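You operate a simulated robot arm through the tools that you are given. There is no shell and no other tool.

You are at the controls of a simulated robot arm. One attempt, no reset.

JOB
Brake spindle A, set the width to 110 mm and open the guide carriage up for a new cable.
Fine: brake before you open the yellow latch of the guide wheel and the join lever; leave the orange lever and spindle C.

It is judged by the outcome, as a careful person would: the job done as asked, and still so three seconds after it is handed in. It fails if anything else is knocked over, pushed out of place, dropped, spilled or broken.

ROBOT AND FRAMES
A 7-joint arm with a two-finger parallel gripper, fixed in place. Base frame: the origin is on the floor under the middle of its stand, x ahead of it, y to its left, z up. Lengths are in m, angles in degrees, forces in N, time in s.
With the tool pointing down near the work surface it reaches from about 0.1 to 0.96 m from the base axis. Its first joint turns from -166.0 to 166.0 degrees. Payload 1.57 kg.
Tool frame: the origin (TCP) lies between the finger pads and is the grasp point; the fingertips stand 0.03 m ahead of it; z points along the fingers, y is the line along which they close. Largest opening 0.11 m; finger width 0.024, thickness 0.012; the body of the gripper, 0.048 by 0.112 m, starts 0.078 m behind the TCP.
Orientation is told as [roll, pitch, yaw] about the base's x, y, z axes, in that order, counted from this pose: with the fingers straight down and closing along the base's y, the tool's x points along the base's -x, its y along +y and its z along -z.

CONTROLS
- The arm moves only by the tool servo_tool. Its argument "steps" is one flat list of numbers, 7 for each row, row after row: the turn, a rotation vector about the tool's x, y, z in units of 45 degrees (1.0 is 45 degrees), then the shift along the tool's x, y, z in units of 400 mm (1.0 is 400 mm), then the gripper command, from -1 (fully open) to 1 (shut), values between in proportion. In form: [wx, wy, wz, dx, dy, dz, gripper, wx, wy, wz, dx, dy, dz, gripper, ...]. A call has 1 to 20 rows; each row is the pose to reach, as a shift and turn from the pose commanded when the call began, along the tool's axes at that moment. A call with a number of a shift or a turn outside -1 to 1 is refused whole. Each row takes 0.2 s and may step no farther than 0.05 m and 8.6 degrees from the row before; otherwise, or with a gripper value out of range, the whole call is refused. A pose out of reach is approached as far as the arm can. The call stops where the force on the tool passes 40 N (or 10 N more than at its start, if that is more) or the arm is blocked; 0.2 s more then pass. Each finger travels about 0.108 m/s and halts on what it meets, pressing with about 32 N; the grip force reading is that of the motor and also rises with nothing between the fingers. The clock runs only during rows and for 0.2 s after the last one: add rows that repeat a pose to give the fingers time. The reply holds the time, the measured pose of the TCP, the force on the tool along the base axes, the opening and the grip force, in the units named above and with some noise, with the torque about the TCP (base axes, N m) and any sound that the robot's microphone picked up.
- Cameras (640 x 400 px; columns grow to the right, rows downward): "scene" is fixed at [0.2148, -0.648, 1.7088]; the picture's right is [0.69, -0.72, 0.00], its down [-0.61, -0.59, -0.52] and it looks along [0.38, 0.36, -0.85] (base axes); focal length 214 px, centre (320, 200). "wrist" rides on the gripper at [0.07, 0.016, -0.141] in the tool frame; the picture's right is [-0.23, 0.97, 0.00], its down [-0.86, -0.20, -0.48] and it looks along [-0.47, -0.11, 0.88] (tool axes); focal length 222 px, centre (320, 200).
- grab_frame(camera): a new picture of that camera. No time passes.
- lift_body(by): slides the trunk up (or, below 0, down) by that many m; the arm rides with it, the base frame stays. It gives what a move gives, with no picture.
- probe_pixels(camera, pixels): there is no depth. For up to 12 entries [column, row, z] of the newest picture of that camera ("zoom" is the newest enlarged one), the place [x, y] in the base frame at which the ray of that pixel passes the height z, good to about 0.003 m, but the place of the scene camera against the robot may be out by one fixed shift of up to 0.018 m in any direction. No time passes.
- inspect(camera, box): a new picture of the part [left, top, right, bottom] of that camera's present view, enlarged. No time passes.
- sign_off(): hands the job in; it is judged then, once.

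Open the gripper and draw the arm clear of the work before you hand the job in, unless the task says otherwise.

The tools are called after "Call:" as a command line: name --argument value ..., lists and objects as JSON in quotes. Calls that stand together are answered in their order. servo_tool: Moves the arm, as the interface text tells. Its arguments: {"type":"object","properties":{"steps":{"type":"array"}},"required":["steps"]} The other tools are called the same way: lift_body (by) moves the trunk up or down; grab_frame (camera) takes a picture; probe_pixels (camera, pixels) gives the place at which the rays of pixels pass given heights; inspect (camera, box) takes an enlarged picture of a part of a camera's view; sign_off () hands the job in.

At the start:

```text
clock: 0.0
tool_pos: [0.4794, -0.2235, 1.3466]
tcp_rot: [-0.2, 0.4, 0.9]
wrist_force: [106.7, 1.7, 18.4]
wrist_torque: [-0.04, 18.45, -1.52]
gripper_width: 0.1098
gripper_force: 0.2
trunk travel left (down, up): [-0.45, 0.16]
```

scene: 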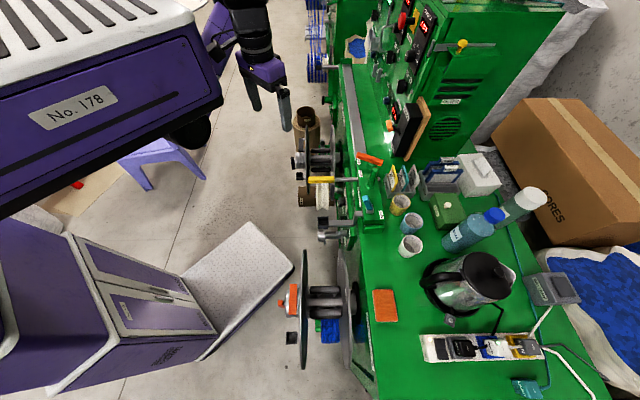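
wrist: 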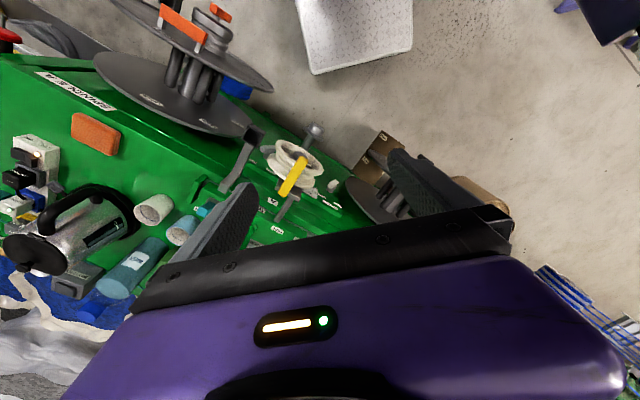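

The start pictures show a green machine with several spindles, a yellow latch near scene pixel (322,180) and an orange lever near (370,158). I take enlarged views to read labels and identify the parts.

Call:
inspect --camera "scene" --box '[280, 90, 420, 178]'

Call:
inspect --camera "scene" --box '[260, 140, 400, 228]'

Call:
inspect --camera "scene" --box '[260, 220, 420, 380]'

Call:
inspect --camera "scene" --box '[340, 0, 500, 100]'

Call:
inspect --camera "wrist" --box '[80, 0, 320, 150]'

Call:
inspect --camera "wrist" --box '[180, 110, 360, 250]'

```text
4.55 times, centred on (350, 134) of scene
```

zoom: 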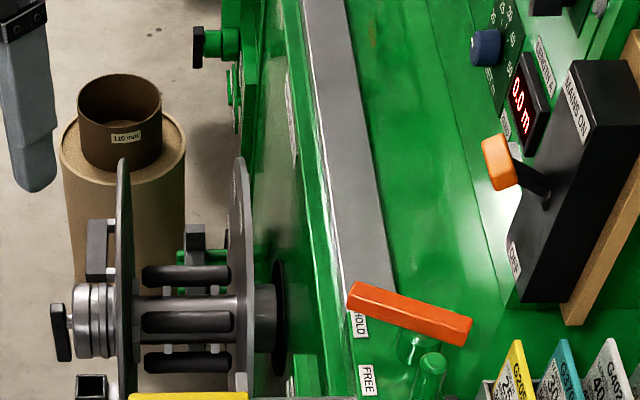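

```text
4.55 times, centred on (330, 184) of scene
```

zoom: 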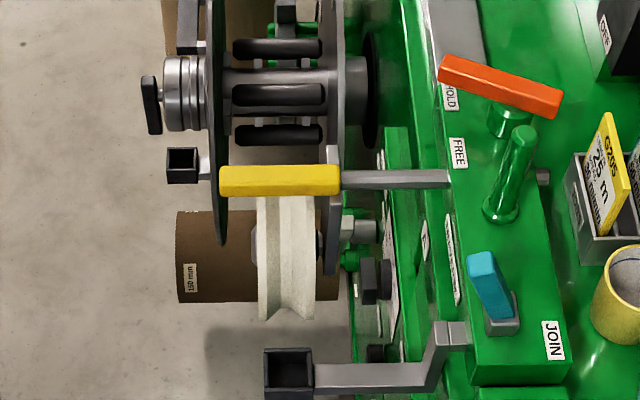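

```text
2.50 times, centred on (340, 300) of scene
```

zoom: 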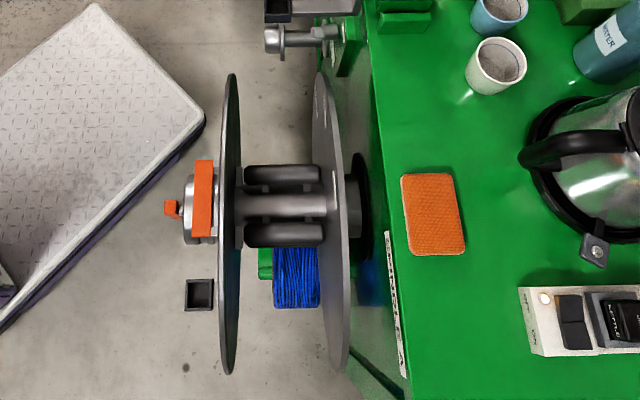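

```text
4.00 times, centred on (420, 50) of scene
```

zoom: 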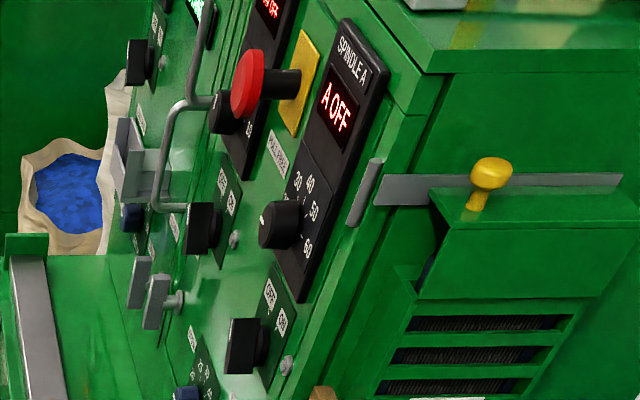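

```text
2.67 times, centred on (200, 75) of wrist
```

zoom: 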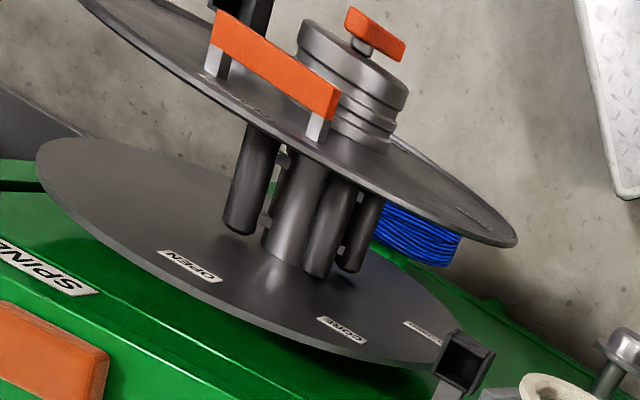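

```text
2.86 times, centred on (270, 180) of wrist
```

zoom: 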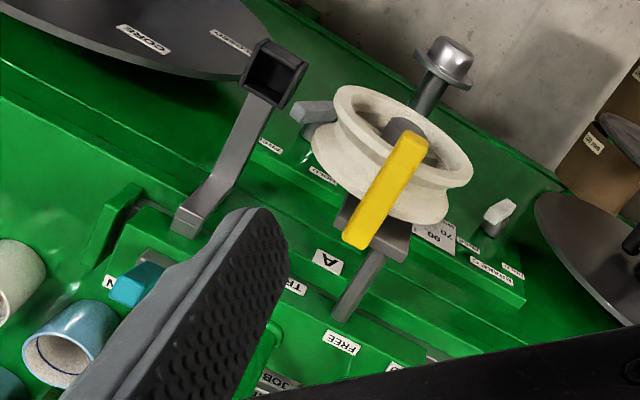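

The panel shows "A OFF" with a knob and switches below it (zoom at (265,225), (245,345)); the carriage has a yellow latch, a teal JOIN lever and an orange HOLD/FREE lever. Before moving I'll hold position for one row to see whether the odd starting force of 107 N persists.

Call:
servo_tool --steps '[0, 0, 0, 0, 0, 0, -1]'

Call:
grab_frame --camera "scene"

```text
clock: 0.4
tool_pos: [0.4799, -0.2249, 1.3463]
tcp_rot: [-0.3, 0.4, 0.8]
wrist_force: [13.3, 3.2, -0.7]
wrist_torque: [-0.6, 1.99, -0.53]
gripper_width: 0.1101
gripper_force: 0.1
trunk travel left (down, up): [-0.45, 0.16]
```

```text
taken
```

scene: 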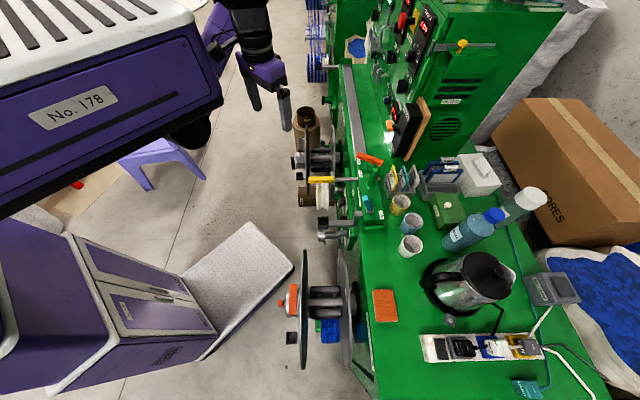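

The force was only a start transient. I zoom in on the control panel and the carriage labels in the scene picture to read them.

Call:
inspect --camera "scene" --box '[368, 40, 432, 80]'

Call:
inspect --camera "scene" --box '[376, 0, 440, 40]'

Call:
inspect --camera "scene" --box '[376, 70, 440, 130]'

Call:
inspect --camera "scene" --box '[330, 150, 394, 190]'

Call:
inspect --camera "scene" --box '[330, 180, 394, 230]'

Call:
inspect --camera "scene" --box '[300, 50, 390, 160]'

Call:
inspect --camera "scene" --box '[300, 0, 400, 70]'

Call:
inspect --camera "scene" --box '[375, 140, 465, 260]'

```text
10.00 times, centred on (400, 60) of scene
```

zoom: 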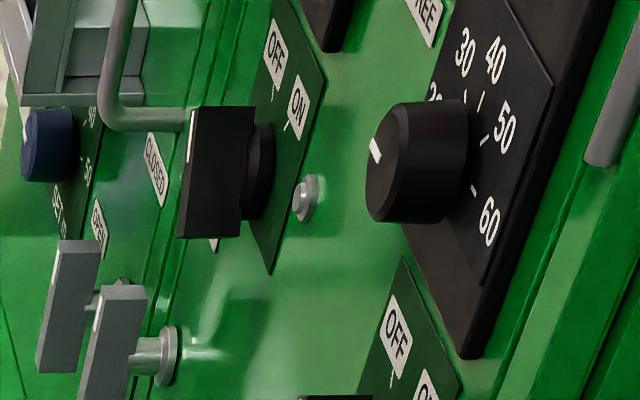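

```text
10.00 times, centred on (408, 20) of scene
```

zoom: 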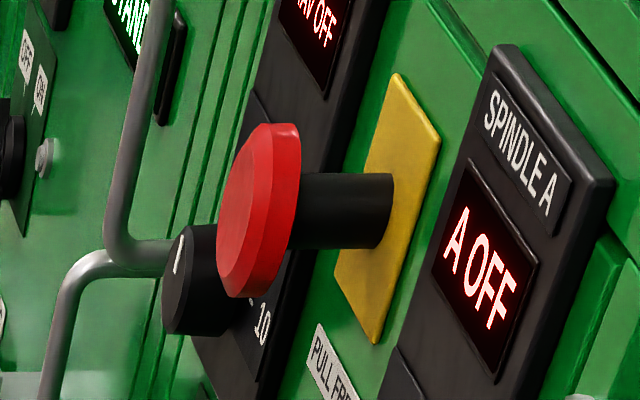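

```text
6.67 times, centred on (408, 100) of scene
```

zoom: 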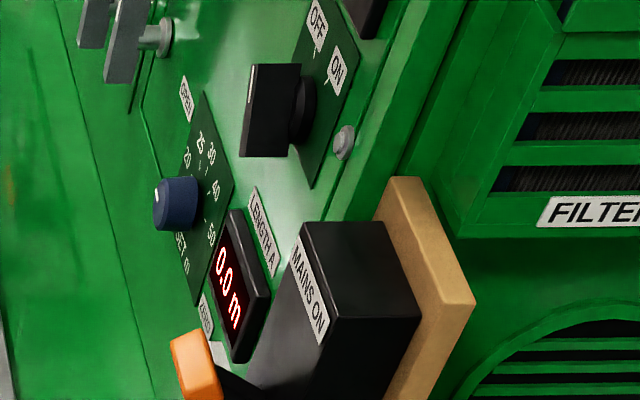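

```text
10.00 times, centred on (362, 170) of scene
```

zoom: 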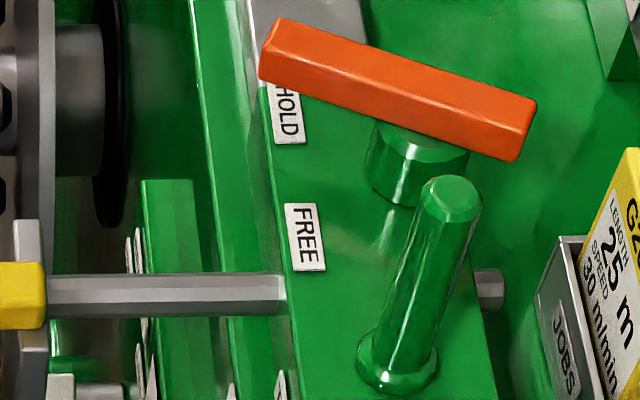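

```text
8.00 times, centred on (362, 205) of scene
```

zoom: 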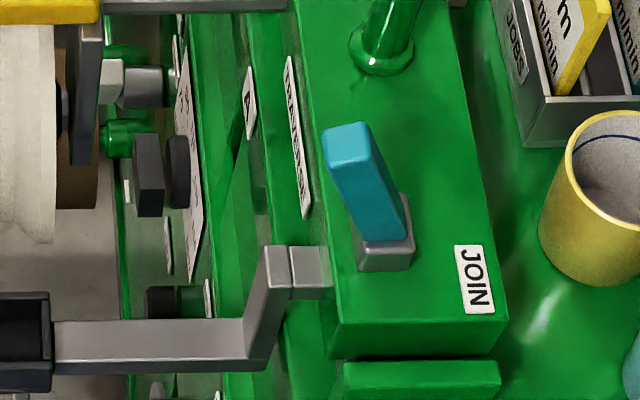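

```text
3.64 times, centred on (345, 105) of scene
```

zoom: 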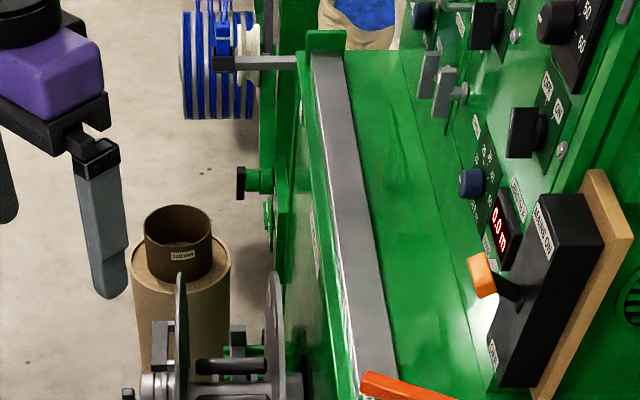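

```text
5.71 times, centred on (350, 35) of scene
```

zoom: 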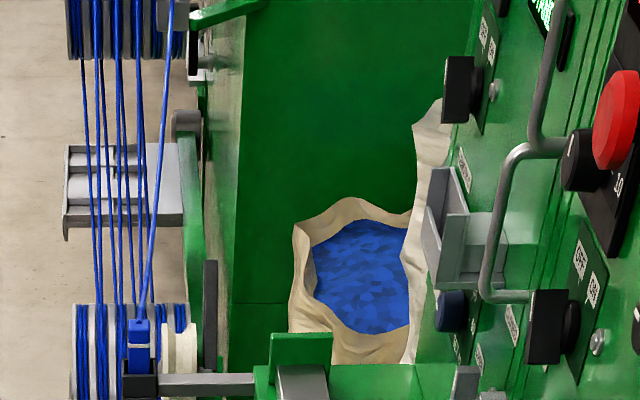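

```text
3.33 times, centred on (420, 200) of scene
```

zoom: 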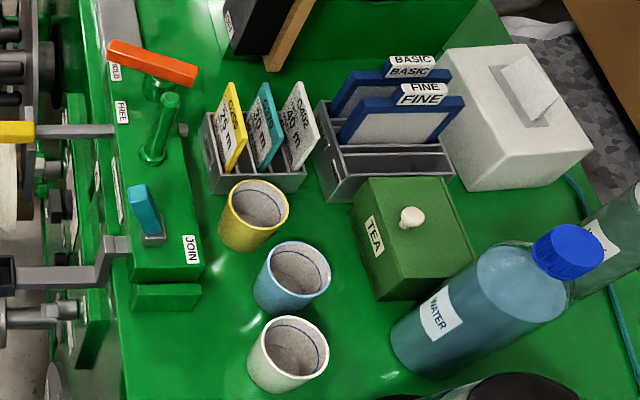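

I probe the scene picture at a guessed height of about 1.0 m to get the layout: latch, levers, table edges and panel parts.

Call:
probe_pixels --camera "scene" --pixels '[[322, 180, 1.04], [370, 158, 1.04], [368, 203, 1.0], [345, 68, 0.95], [362, 150, 0.95], [368, 370, 0.95], [404, 55, 1.1], [403, 96, 1.1], [406, 20, 1.2], [345, 182, 1.0], [385, 304, 0.95], [395, 125, 1.0]]'

Call:
probe_pixels --camera "wrist" --pixels '[[292, 177, 1.04], [95, 133, 0.95], [222, 192, 1.0], [280, 205, 1.0], [240, 160, 1.0], [203, 209, 0.95]]'

```text
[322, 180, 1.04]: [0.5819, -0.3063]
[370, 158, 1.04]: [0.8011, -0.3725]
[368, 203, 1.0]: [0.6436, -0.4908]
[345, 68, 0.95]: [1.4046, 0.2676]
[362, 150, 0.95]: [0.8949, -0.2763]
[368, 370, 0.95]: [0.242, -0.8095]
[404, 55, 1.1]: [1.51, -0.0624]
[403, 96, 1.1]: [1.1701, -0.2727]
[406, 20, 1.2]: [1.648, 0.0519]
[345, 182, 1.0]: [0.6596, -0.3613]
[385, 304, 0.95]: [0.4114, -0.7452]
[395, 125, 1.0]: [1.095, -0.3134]
```

```text
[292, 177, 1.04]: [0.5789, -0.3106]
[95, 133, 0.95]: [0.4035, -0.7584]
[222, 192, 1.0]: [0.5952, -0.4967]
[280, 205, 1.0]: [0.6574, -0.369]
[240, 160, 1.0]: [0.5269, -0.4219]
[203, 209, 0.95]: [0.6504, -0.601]
```

The machine's long edge runs about 43° to the base axes and the front face with spindle A faces the robot; the back panel (scene (404,55)) is at x>1.1 and out of reach, so the brake I need should be on the carriage front. I yaw the tool 45° and step back a little so the wrist camera looks at the front face.

Call:
servo_tool --steps '[0, 0, 0.166, 0.03, 0.03, 0, -1, 0, 0, 0.333, 0.06, 0.06, 0, -1, 0, 0, 0.5, 0.09, 0.09, 0, -1, 0, 0, 0.666, 0.12, 0.12, 0, -1, 0, 0, 0.833, 0.15, 0.15, 0, -1, 0, 0, 1, 0.17, 0.18, 0, -1, 0, 0, 1, 0.17, 0.18, 0, -1]'

Call:
grab_frame --camera "wrist"

Call:
grab_frame --camera "scene"

```text
clock: 0.7
tool_pos: [0.48, -0.2238, 1.3473]
tcp_rot: [-0.6, 0.6, -0.3]
wrist_force: [-0.2, -0.4, 0.2]
wrist_torque: [-0.03, -0.05, 0.01]
gripper_width: 0.1102
gripper_force: 0.1
trunk travel left (down, up): [-0.45, 0.16]
stopped in row 1: the force on the tool passed its limit at 66 N (the readings are from after the stop); the commanded pose is now the measured one
```

```text
taken
```

wrist: 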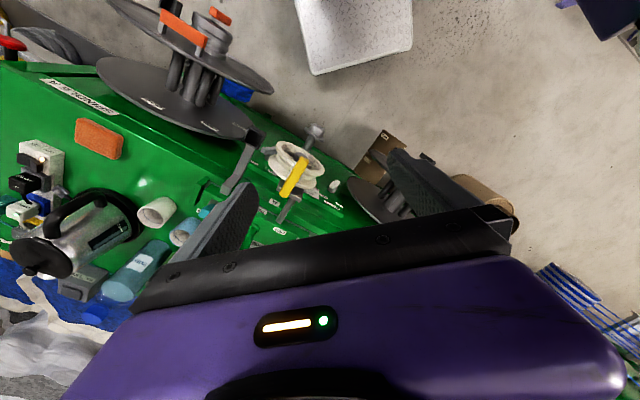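

```text
taken
```

scene: 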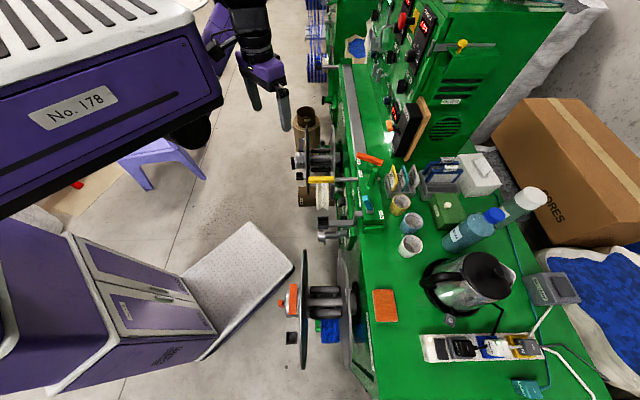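

Row 1 tripped on a force that is gone now (0 N), and nothing is touching the tool in the picture, so it was an inertial jolt. I retry with a gentle ramp.

Call:
servo_tool --steps '[0, 0, 0.03, 0.005, 0.005, 0, -1, 0, 0, 0.1, 0.018, 0.018, 0, -1, 0, 0, 0.2, 0.036, 0.036, 0, -1, 0, 0, 0.33, 0.06, 0.06, 0, -1, 0, 0, 0.46, 0.08, 0.085, 0, -1, 0, 0, 0.59, 0.1, 0.11, 0, -1, 0, 0, 0.72, 0.125, 0.13, 0, -1, 0, 0, 0.84, 0.145, 0.15, 0, -1, 0, 0, 0.93, 0.16, 0.17, 0, -1, 0, 0, 0.98, 0.168, 0.178, 0, -1, 0, 0, 1, 0.17, 0.18, 0, -1]'

Call:
grab_frame --camera "wrist"

```text
clock: 1.2
tool_pos: [0.4786, -0.2185, 1.3459]
tcp_rot: [-0.6, 0.5, -2.0]
wrist_force: [1.3, 0.4, -0.1]
wrist_torque: [-0.07, 0.12, -0.02]
gripper_width: 0.1099
gripper_force: 0.1
trunk travel left (down, up): [-0.45, 0.16]
stopped in row 2: the force on the tool passed its limit at 53 N (the readings are from after the stop); the commanded pose is now the measured one
```

```text
taken
```

wrist: 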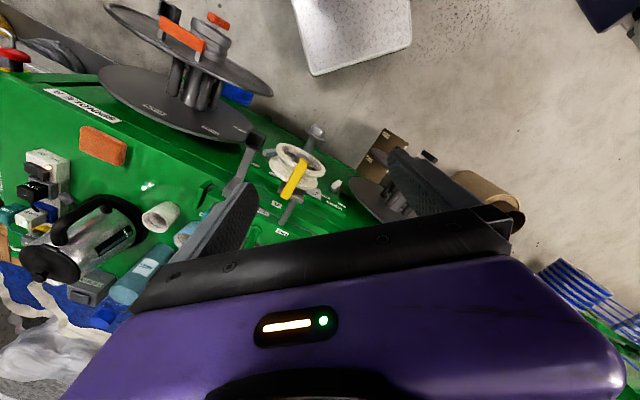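

Still a 50 N jolt with nothing in contact. I test rotation alone in small even steps to learn what rates pass.

Call:
servo_tool --steps '[0, 0, 0.02, 0, 0, 0, -1, 0, 0, 0.06, 0, 0, 0, -1, 0, 0, 0.11, 0, 0, 0, -1, 0, 0, 0.17, 0, 0, 0, -1, 0, 0, 0.24, 0, 0, 0, -1, 0, 0, 0.31, 0, 0, 0, -1, 0, 0, 0.38, 0, 0, 0, -1, 0, 0, 0.45, 0, 0, 0, -1, 0, 0, 0.52, 0, 0, 0, -1, 0, 0, 0.59, 0, 0, 0, -1, 0, 0, 0.66, 0, 0, 0, -1, 0, 0, 0.73, 0, 0, 0, -1, 0, 0, 0.79, 0, 0, 0, -1, 0, 0, 0.84, 0, 0, 0, -1, 0, 0, 0.88, 0, 0, 0, -1, 0, 0, 0.9, 0, 0, 0, -1]'

Call:
grab_frame --camera "scene"

```text
clock: 4.6
tool_pos: [0.4796, -0.219, 1.3473]
tcp_rot: [-0.9, 0.1, -42.5]
wrist_force: [0.3, -1.2, 0.7]
wrist_torque: [0.01, 0.02, -0.01]
gripper_width: 0.1101
gripper_force: 0.1
trunk travel left (down, up): [-0.45, 0.16]
```

```text
taken
```

scene: 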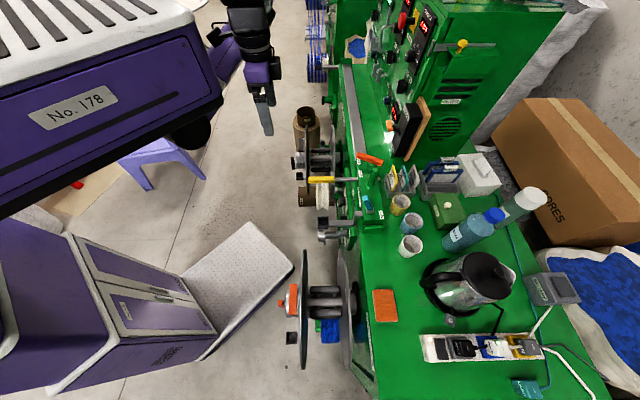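

The ramped rotation passed; the tool is now yawed -42.5°, facing the machine front. I look through the wrist camera.

Call:
grab_frame --camera "wrist"

Call:
inspect --camera "wrist" --box '[240, 60, 400, 160]'

Call:
inspect --camera "wrist" --box '[200, 130, 360, 230]'

```text
taken
```

wrist: 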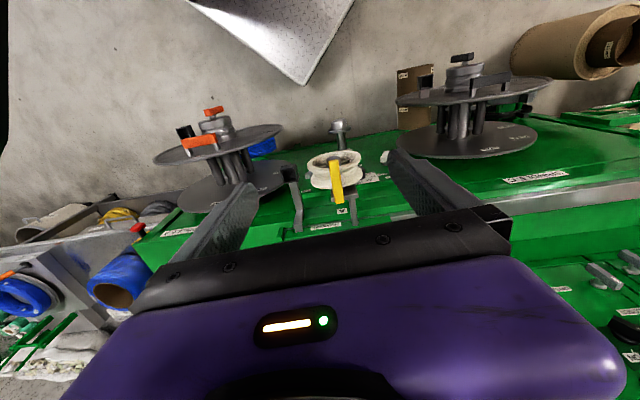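

```text
4.00 times, centred on (320, 110) of wrist
```

zoom: 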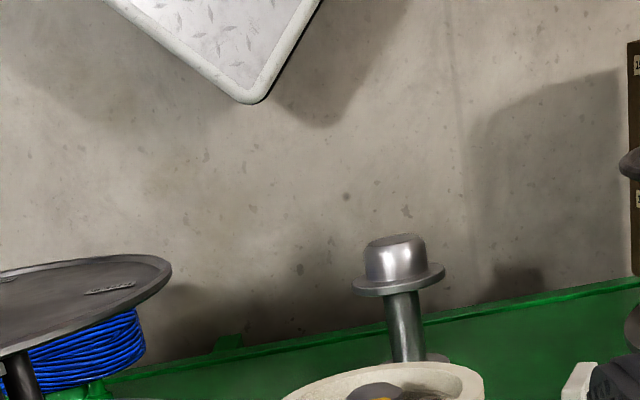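

```text
4.00 times, centred on (280, 180) of wrist
```

zoom: 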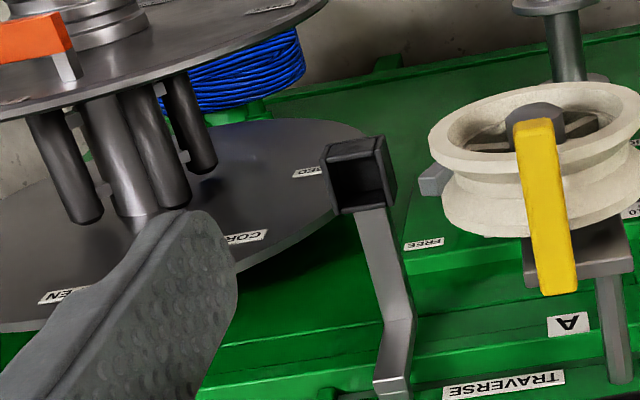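

The wrist view shows the guide wheel, the TRAVERSE/A/FREE labels and the two spindles (A right at (465,100), C left at (215,140)). I back off along the machine normal and tilt the camera up to see the front face labels.

Call:
servo_tool --steps '[0, -0.0067, 0, 0.0047, 0, 0.0012, -1, 0, -0.0233, 0, 0.0163, 0, 0.0041, -1, 0, -0.05, 0, 0.0349, 0, 0.0088, -1, 0, -0.0867, 0, 0.0605, 0, 0.0152, -1, 0, -0.13, 0, 0.0907, 0, 0.0228, -1, 0, -0.1767, 0, 0.1232, 0, 0.031, -1, 0, -0.2233, 0, 0.1558, 0, 0.0392, -1, 0, -0.27, 0, 0.1883, 0, 0.0474, -1, 0, -0.3167, 0, 0.2209, 0, 0.0556, -1, 0, -0.3633, 0, 0.2534, 0, 0.0638, -1, 0, -0.41, 0, 0.286, 0, 0.072, -1, 0, -0.4567, 0, 0.3185, 0, 0.0801, -1, 0, -0.5033, 0, 0.3511, 0, 0.0883, -1, 0, -0.5467, 0, 0.3813, 0, 0.0959, -1, 0, -0.5867, 0, 0.4092, 0, 0.103, -1, 0, -0.62, 0, 0.4325, 0, 0.1088, -1, 0, -0.6467, 0, 0.4511, 0, 0.1135, -1, 0, -0.6667, 0, 0.465, 0, 0.117, -1]'

Call:
grab_frame --camera "wrist"

```text
clock: 5.8
tool_pos: [0.4553, -0.1979, 1.339]
tcp_rot: [-1.1, -5.6, -42.3]
wrist_force: [4.4, 4.0, -0.6]
wrist_torque: [-0.52, 0.66, -0.65]
gripper_width: 0.1098
gripper_force: 0.1
trunk travel left (down, up): [-0.45, 0.16]
stopped in row 6: the force on the tool passed its limit at 85 N (the readings are from after the stop); the commanded pose is now the measured one
```

```text
taken
```

wrist: 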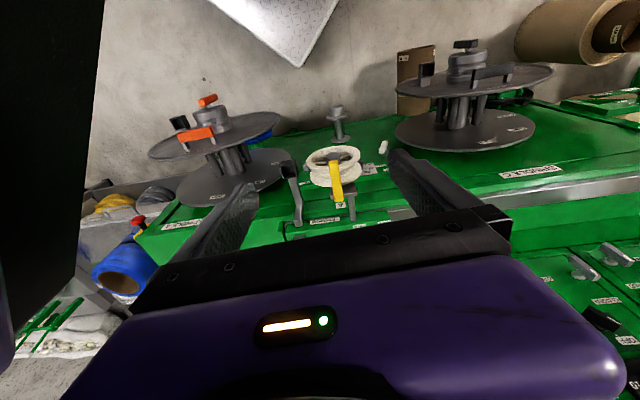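

It stopped at row 6 with an 85 N spike, and a black shape has entered the left edge of the wrist picture (x<90). I check the scene view for what it is.

Call:
grab_frame --camera "scene"

Call:
inspect --camera "scene" --box '[160, 0, 320, 140]'

Call:
inspect --camera "wrist" --box '[0, 0, 160, 400]'

```text
taken
```

scene: 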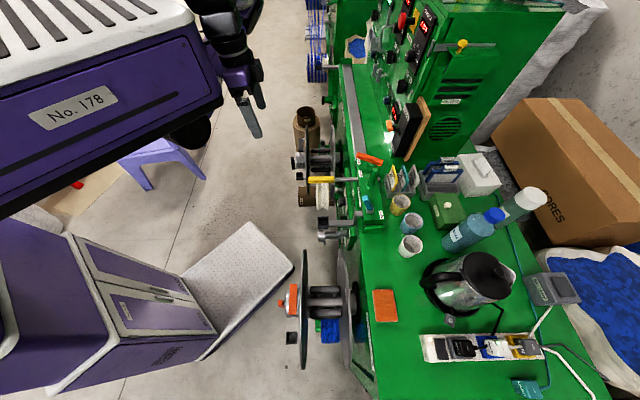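

```text
2.86 times, centred on (240, 70) of scene
```

zoom: 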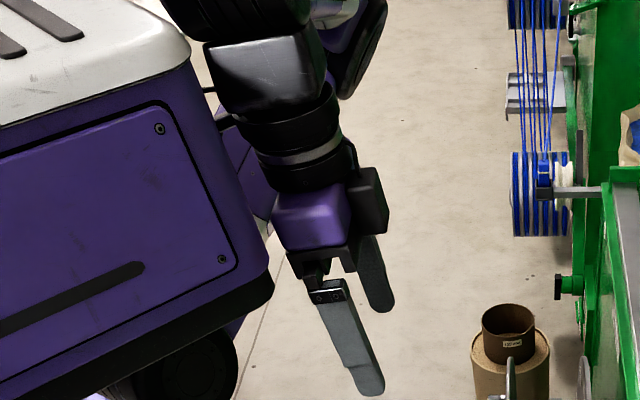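

```text
1.00 times, centred on (80, 200) of wrist (not enlarged: the box is as wide or as high as the picture)
```

zoom: 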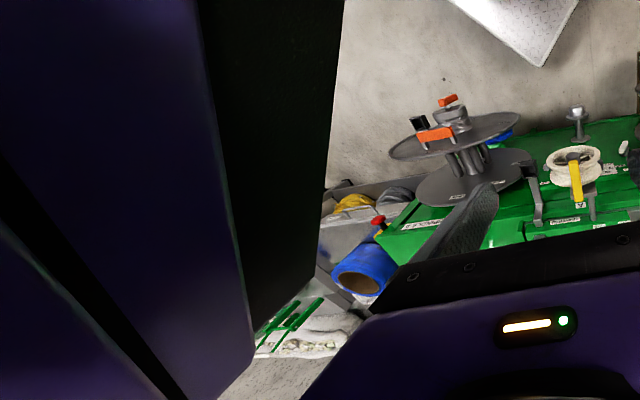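

The black/purple shape is the robot's own torso corner at roughly (0.30,-0.28,1.4), so backing off further is not possible; I'll work with views from here. I zoom in on the front-face labels around the guide wheel and spindle A.

Call:
inspect --camera "wrist" --box '[270, 130, 400, 230]'

Call:
inspect --camera "wrist" --box '[390, 30, 570, 180]'

Call:
inspect --camera "wrist" --box '[480, 80, 640, 230]'

Call:
inspect --camera "wrist" --box '[520, 220, 640, 360]'

Call:
inspect --camera "wrist" --box '[130, 80, 300, 230]'

```text
4.00 times, centred on (335, 180) of wrist
```

zoom: 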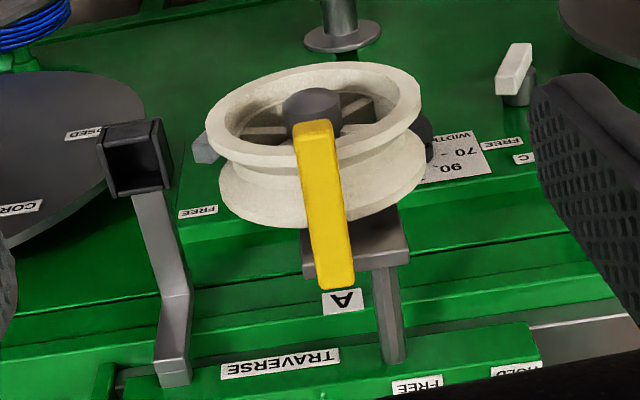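

```text
2.67 times, centred on (480, 105) of wrist
```

zoom: 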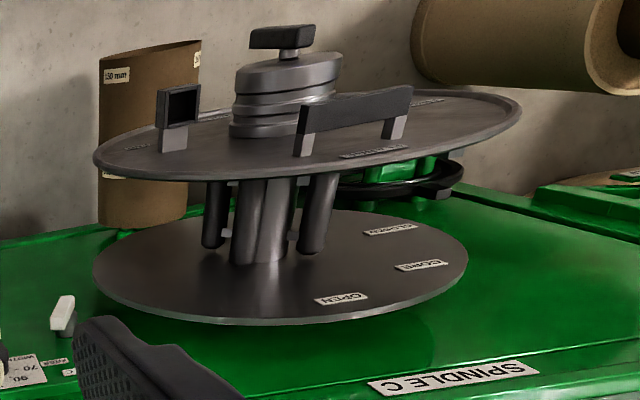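

```text
2.67 times, centred on (560, 155) of wrist
```

zoom: 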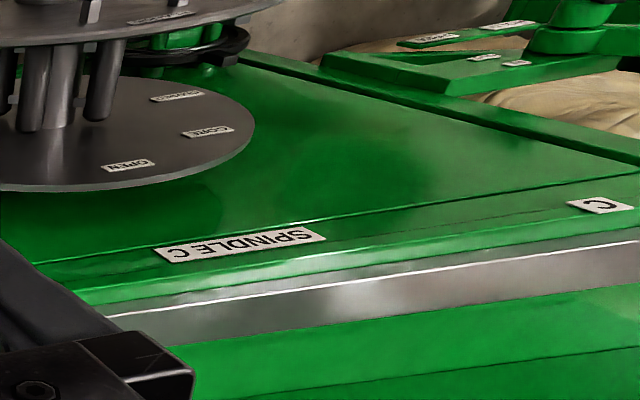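

```text
2.86 times, centred on (580, 290) of wrist
```

zoom: 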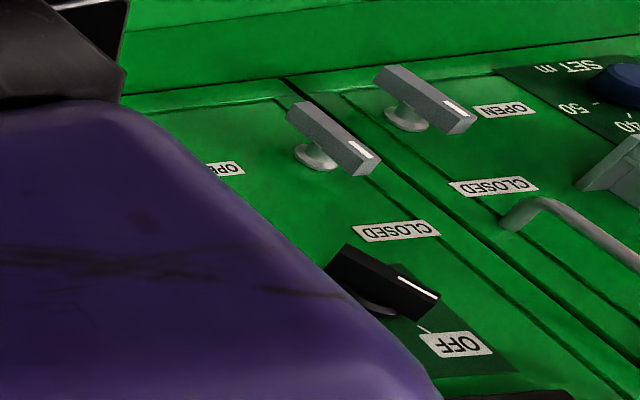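

```text
2.67 times, centred on (215, 155) of wrist
```

zoom: 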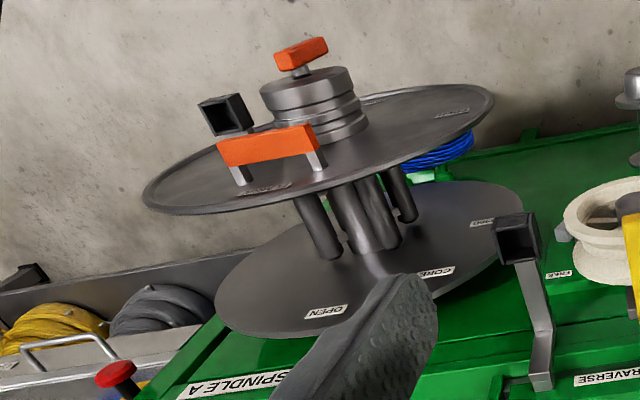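

Labels show the orange-handled reel is SPINDLE A and the right one SPINDLE C; the front plate beside the guide wheel carries two levers (FREE, left for A; C, right) and a WIDTH scale. I tilt and lower slowly towards it for a closer look at those controls.

Call:
servo_tool --steps '[0, -0.0054, 0, -0.0012, 0, 0.0036, -1, 0, -0.0163, 0, -0.0036, 0, 0.0108, -1, 0, -0.0326, 0, -0.0071, 0, 0.0217, -1, 0, -0.0571, 0, -0.0125, 0, 0.0379, -1, 0, -0.087, 0, -0.019, 0, 0.0578, -1, 0, -0.1197, 0, -0.0262, 0, 0.0794, -1, 0, -0.1523, 0, -0.0333, 0, 0.1011, -1, 0, -0.185, 0, -0.0405, 0, 0.1227, -1, 0, -0.2176, 0, -0.0476, 0, 0.1444, -1, 0, -0.2502, 0, -0.0547, 0, 0.1661, -1, 0, -0.2829, 0, -0.0619, 0, 0.1877, -1, 0, -0.3155, 0, -0.069, 0, 0.2094, -1, 0, -0.3482, 0, -0.0762, 0, 0.231, -1, 0, -0.3808, 0, -0.0833, 0, 0.2527, -1, 0, -0.4134, 0, -0.0904, 0, 0.2744, -1, 0, -0.4461, 0, -0.0976, 0, 0.296, -1, 0, -0.4787, 0, -0.1047, 0, 0.3177, -1, 0, -0.5059, 0, -0.1107, 0, 0.3357, -1, 0, -0.5277, 0, -0.1154, 0, 0.3502, -1, 0, -0.544, 0, -0.119, 0, 0.361, -1]'

Call:
grab_frame --camera "wrist"

Call:
grab_frame --camera "scene"

```text
clock: 7.2
tool_pos: [0.4634, -0.2049, 1.3145]
tcp_rot: [-1.2, -9.9, -42.1]
wrist_force: [1.6, 0.8, -0.7]
wrist_torque: [-0.09, 0.09, -0.1]
gripper_width: 0.1098
gripper_force: 0.1
trunk travel left (down, up): [-0.45, 0.16]
stopped in row 6: the force on the tool passed its limit at 46 N (the readings are from after the stop); the commanded pose is now the measured one
```

```text
taken
```

wrist: 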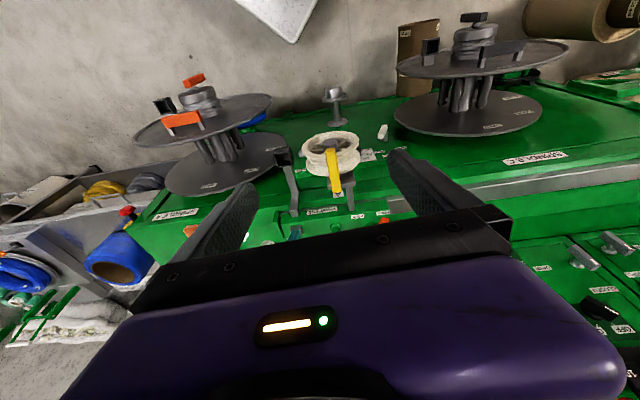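

```text
taken
```

scene: 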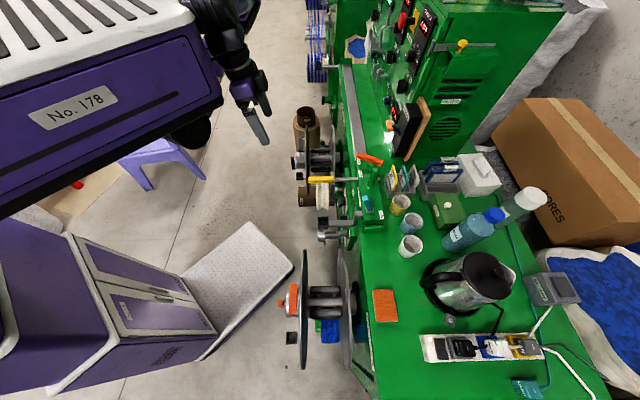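

The torso is out of view now and the stop was again inertial (46 N, now 2 N). I continue the same move with smaller steps.

Call:
servo_tool --steps '[0, -0.0067, 0, -0.0011, 0, 0.0046, -1, 0, -0.0201, 0, -0.0034, 0, 0.0137, -1, 0, -0.0402, 0, -0.0068, 0, 0.0274, -1, 0, -0.0626, 0, -0.0106, 0, 0.0426, -1, 0, -0.0872, 0, -0.0147, 0, 0.0593, -1, 0, -0.1118, 0, -0.0189, 0, 0.076, -1, 0, -0.1363, 0, -0.023, 0, 0.0927, -1, 0, -0.1609, 0, -0.0272, 0, 0.1094, -1, 0, -0.1855, 0, -0.0313, 0, 0.1262, -1, 0, -0.2101, 0, -0.0355, 0, 0.1429, -1, 0, -0.2347, 0, -0.0396, 0, 0.1596, -1, 0, -0.2593, 0, -0.0438, 0, 0.1763, -1, 0, -0.2838, 0, -0.0479, 0, 0.193, -1, 0, -0.3084, 0, -0.0521, 0, 0.2098, -1, 0, -0.333, 0, -0.0562, 0, 0.2265, -1, 0, -0.3576, 0, -0.0604, 0, 0.2432, -1, 0, -0.3822, 0, -0.0646, 0, 0.2599, -1, 0, -0.4068, 0, -0.0687, 0, 0.2766, -1, 0, -0.4291, 0, -0.0725, 0, 0.2918, -1, 0, -0.447, 0, -0.0755, 0, 0.304, -1]'

Call:
grab_frame --camera "wrist"

Call:
grab_frame --camera "scene"

```text
clock: 11.4
tool_pos: [0.5241, -0.2753, 1.2289]
tcp_rot: [-1.3, -30.0, -41.7]
wrist_force: [-0.8, -0.1, 0.1]
wrist_torque: [-0.02, 0.02, 0.02]
gripper_width: 0.1101
gripper_force: 0.1
out of reach, approached as far as the arm can: row 13, 14, 15, 16, 17, 18, 19, 20
trunk travel left (down, up): [-0.45, 0.16]
```

```text
taken
```

wrist: 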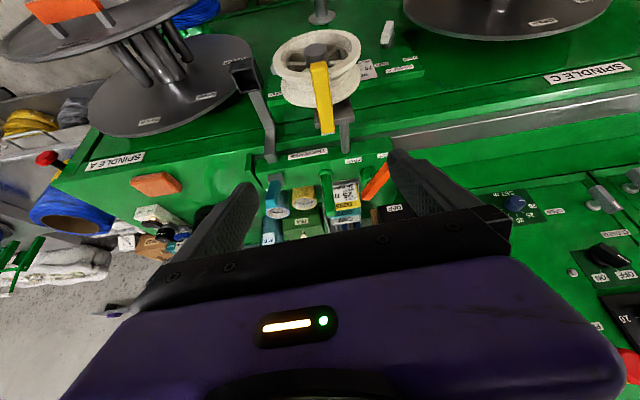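

```text
taken
```

scene: 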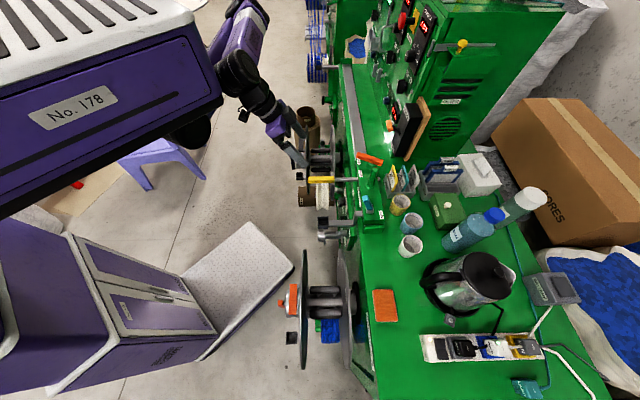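

The pose was reached approximately (0.524,-0.275,1.229). I zoom in on the front plate under the guide wheel at wrist (320-420, 40-90).

Call:
inspect --camera "wrist" --box '[230, 20, 420, 170]'

Call:
inspect --camera "wrist" --box '[340, 10, 430, 90]'

Call:
inspect --camera "wrist" --box '[250, 140, 410, 240]'

Call:
inspect --camera "wrist" --box '[0, 0, 260, 170]'

Call:
inspect --camera "wrist" --box '[480, 170, 640, 330]'

```text
2.67 times, centred on (325, 95) of wrist
```

zoom: 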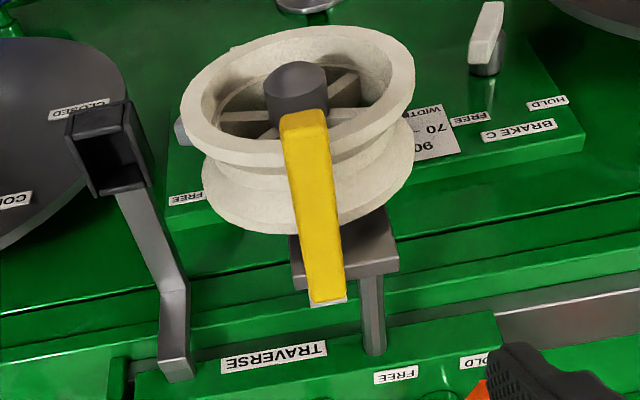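

```text
5.00 times, centred on (385, 50) of wrist
```

zoom: 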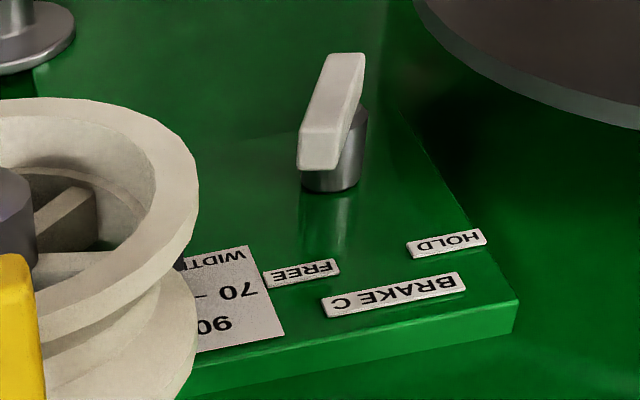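

```text
4.00 times, centred on (330, 190) of wrist
```

zoom: 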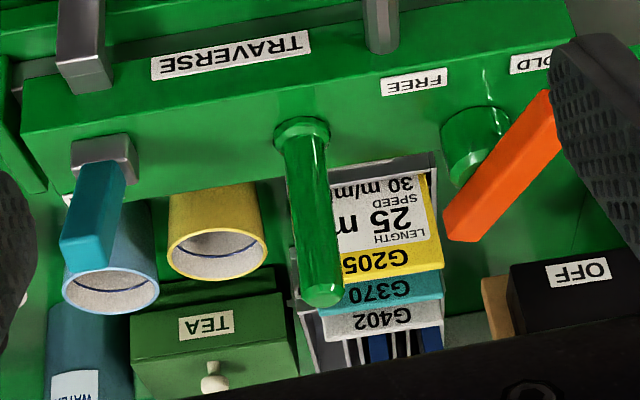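

```text
2.35 times, centred on (130, 85) of wrist
```

zoom: 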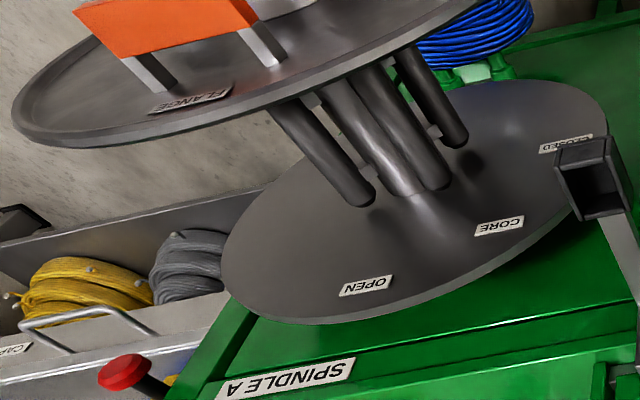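

```text
2.50 times, centred on (560, 250) of wrist
```

zoom: 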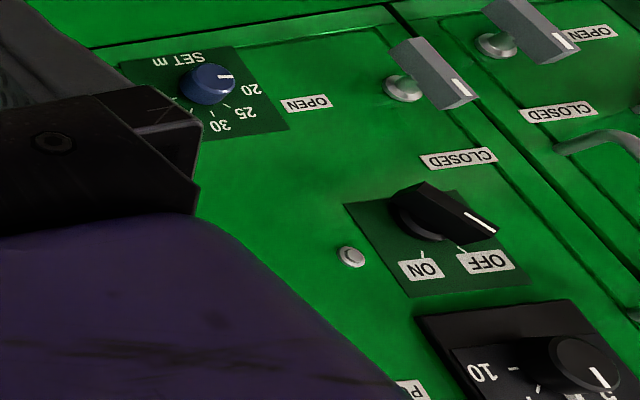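

The front plate is clear now: "BRAKE C" lever (cream, FREE/HOLD) right, the matching brake A lever left of the guide wheel, and the WIDTH scale (70, 90, …) with its knob behind the wheel; the carriage top box has the teal JOIN lever, a green peg and the orange HOLD/FREE lever. I probe shared features in both cameras at two heights to triangulate.

Call:
grab_frame --camera "wrist"

Call:
probe_pixels --camera "wrist" --pixels '[[155, 184, 0.9], [155, 184, 1.0], [330, 214, 0.95], [330, 214, 1.1], [327, 132, 0.95], [327, 132, 1.1], [318, 68, 0.95], [318, 68, 1.1], [303, 155, 0.9], [303, 155, 1.0], [387, 34, 0.8], [387, 34, 1.0]]'

Call:
probe_pixels --camera "scene" --pixels '[[385, 304, 0.9], [385, 304, 1.0], [375.5, 169.5, 0.95], [375.5, 169.5, 1.1], [332, 180, 0.95], [332, 180, 1.1], [310, 180, 0.95], [310, 180, 1.1]]'

```text
taken
```

wrist: 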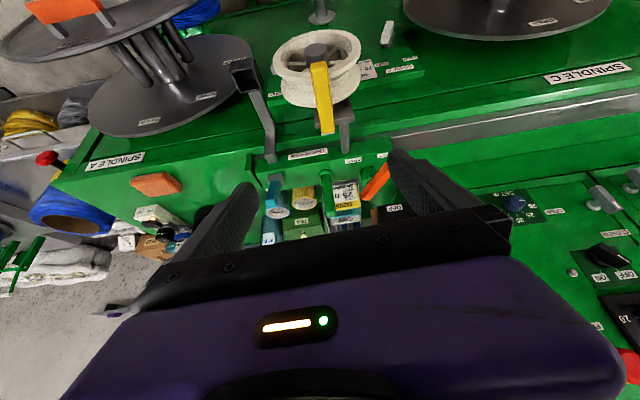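

```text
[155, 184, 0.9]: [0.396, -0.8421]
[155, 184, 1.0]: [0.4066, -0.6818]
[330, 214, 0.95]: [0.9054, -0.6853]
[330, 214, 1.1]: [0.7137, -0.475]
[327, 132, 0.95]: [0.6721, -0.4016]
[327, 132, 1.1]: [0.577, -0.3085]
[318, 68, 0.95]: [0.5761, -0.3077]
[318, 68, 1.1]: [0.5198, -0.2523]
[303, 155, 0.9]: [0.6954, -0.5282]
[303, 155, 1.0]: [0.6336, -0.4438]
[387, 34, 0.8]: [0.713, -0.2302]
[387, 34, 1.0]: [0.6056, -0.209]
```

```text
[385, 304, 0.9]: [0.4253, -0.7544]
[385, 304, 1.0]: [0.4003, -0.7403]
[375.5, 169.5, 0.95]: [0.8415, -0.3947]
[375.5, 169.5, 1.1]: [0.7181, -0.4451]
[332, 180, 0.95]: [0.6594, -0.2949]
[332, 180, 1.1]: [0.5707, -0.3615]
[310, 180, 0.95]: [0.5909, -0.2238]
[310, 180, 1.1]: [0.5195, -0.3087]
```

I zoom the scene camera tightly on the latch/wheel, the JOIN lever and the front-plate knobs to understand their hinges.

Call:
inspect --camera "scene" --box '[302, 166, 350, 214]'

Call:
inspect --camera "scene" --box '[330, 185, 360, 225]'

Call:
inspect --camera "scene" --box '[355, 188, 390, 218]'

Call:
inspect --camera "scene" --box '[312, 205, 362, 245]'

Call:
inspect --camera "wrist" --box '[260, 20, 380, 140]'

Call:
inspect --camera "wrist" --box '[250, 150, 300, 210]'

```text
8.33 times, centred on (326, 190) of scene
```

zoom: 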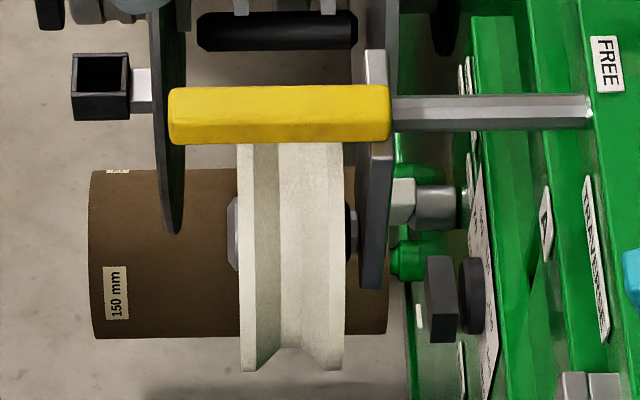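

```text
10.00 times, centred on (345, 205) of scene
```

zoom: 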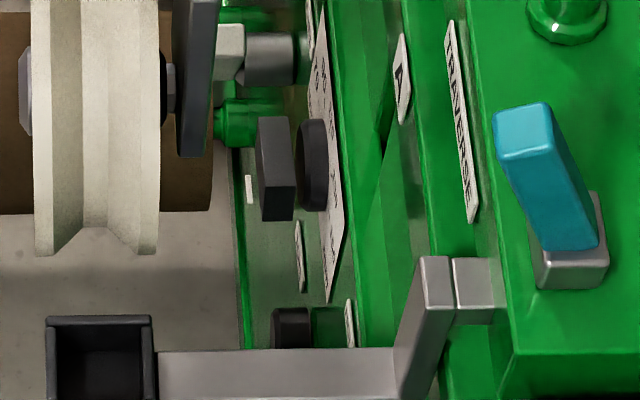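

```text
13.33 times, centred on (372, 203) of scene
```

zoom: 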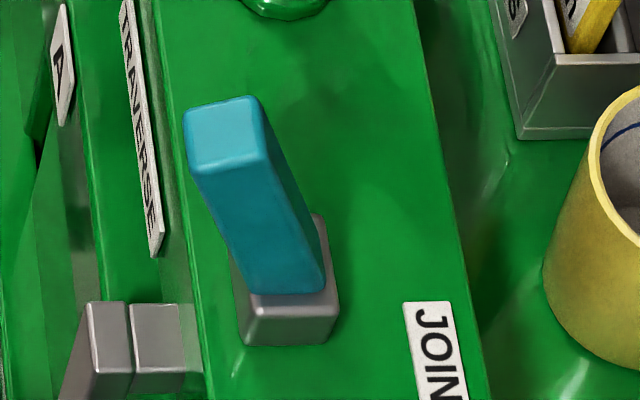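

```text
10.00 times, centred on (337, 225) of scene
```

zoom: 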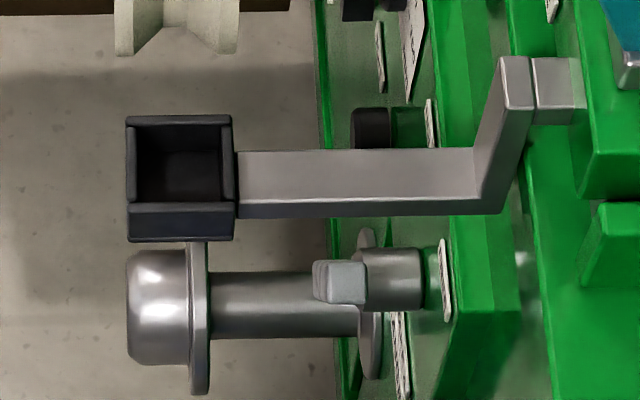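

```text
3.33 times, centred on (320, 80) of wrist
```

zoom: 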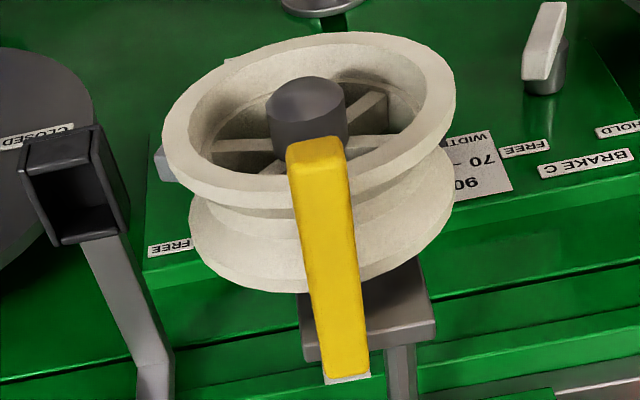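

```text
6.67 times, centred on (275, 180) of wrist
```

zoom: 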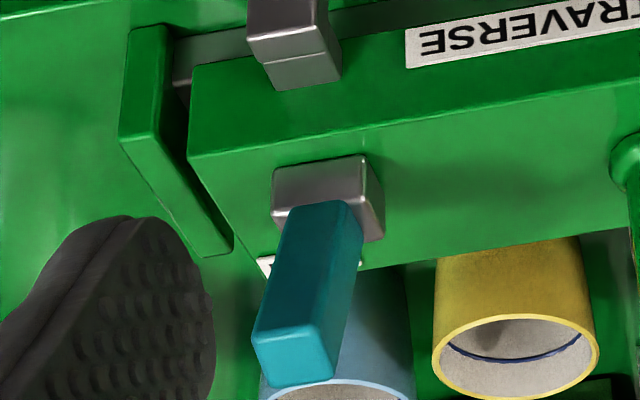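

I probe the brake levers, width knob and post in the scene picture, and the same features in the wrist picture, to triangulate them.

Call:
grab_frame --camera "scene"

Call:
probe_pixels --camera "scene" --pixels '[[336.2, 190.6, 0.8], [336.2, 190.6, 1.0], [339, 233, 0.8], [339, 233, 1.0], [340.5, 201.5, 0.8], [340.5, 201.5, 1.0], [346, 201.5, 0.8], [346, 201.5, 1.0], [322, 235, 0.8], [322, 235, 1.0], [322, 222, 0.9], [322, 222, 1.05]]'

Call:
grab_frame --camera "wrist"

Call:
probe_pixels --camera "wrist" --pixels '[[272, 68, 0.8], [272, 68, 1.0], [365, 66, 0.8], [365, 66, 1.0], [401, 68, 0.8], [401, 68, 1.0], [321, 17, 0.8], [321, 17, 1.0], [242, 72, 0.9], [242, 72, 1.05], [307, 153, 0.9], [307, 153, 1.0]]'

```text
taken
```

scene: 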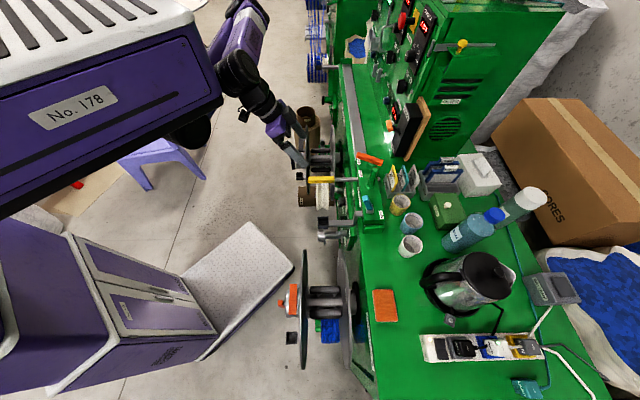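

```text
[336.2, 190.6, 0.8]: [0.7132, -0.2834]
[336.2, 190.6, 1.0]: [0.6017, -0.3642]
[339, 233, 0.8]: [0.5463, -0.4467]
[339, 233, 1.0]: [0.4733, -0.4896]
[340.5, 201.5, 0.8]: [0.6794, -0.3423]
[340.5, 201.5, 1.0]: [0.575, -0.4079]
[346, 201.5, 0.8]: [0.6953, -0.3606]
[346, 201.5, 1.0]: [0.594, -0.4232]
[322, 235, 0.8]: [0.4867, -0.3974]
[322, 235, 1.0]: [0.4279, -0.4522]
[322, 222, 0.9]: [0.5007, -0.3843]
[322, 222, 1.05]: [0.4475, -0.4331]
```

```text
taken
```

wrist: 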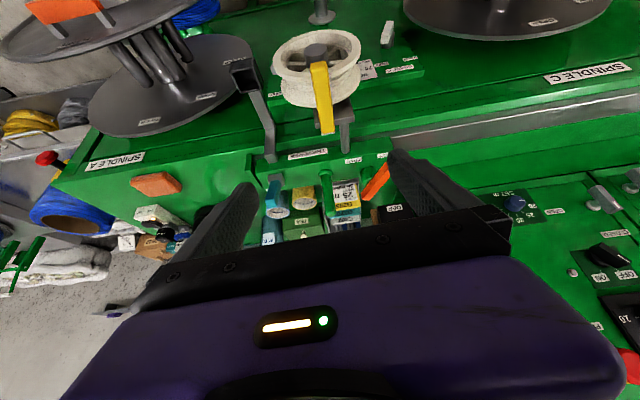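

```text
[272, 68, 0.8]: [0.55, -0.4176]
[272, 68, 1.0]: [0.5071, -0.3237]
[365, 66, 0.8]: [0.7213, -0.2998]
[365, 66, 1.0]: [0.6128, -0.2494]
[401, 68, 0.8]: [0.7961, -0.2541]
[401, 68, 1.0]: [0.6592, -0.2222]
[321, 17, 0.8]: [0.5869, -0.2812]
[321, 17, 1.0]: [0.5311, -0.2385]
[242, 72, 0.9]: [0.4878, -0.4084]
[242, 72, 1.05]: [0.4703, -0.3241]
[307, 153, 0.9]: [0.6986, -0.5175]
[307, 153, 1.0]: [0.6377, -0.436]
```

Triangulated estimates: brake A handle at about (0.555,-0.438,0.757), brake C at (0.765,-0.241,0.70), width knob near (0.69,-0.33,0.77), all on the front plate below the carriage. I need a frontal view lower down, so I first test lowering the trunk by a small 0.05 m (fingertips remain ~0.1 m above the latch).

Call:
lift_body --by -0.05

Call:
grab_frame --camera "scene"

```text
clock: 12.3
tool_pos: [0.5248, -0.2746, 1.1792]
tcp_rot: [-1.3, -29.9, -41.6]
wrist_force: [-0.3, -1.0, 0.1]
wrist_torque: [-0.01, 0.0, 0.05]
gripper_width: 0.1105
gripper_force: 0.1
trunk travel left (down, up): [-0.4, 0.21]
```

```text
taken
```

scene: 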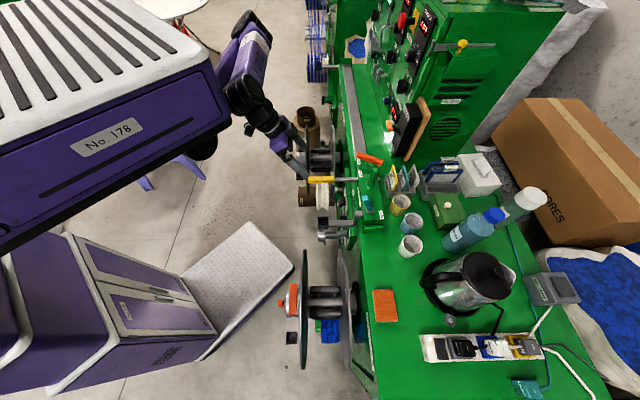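

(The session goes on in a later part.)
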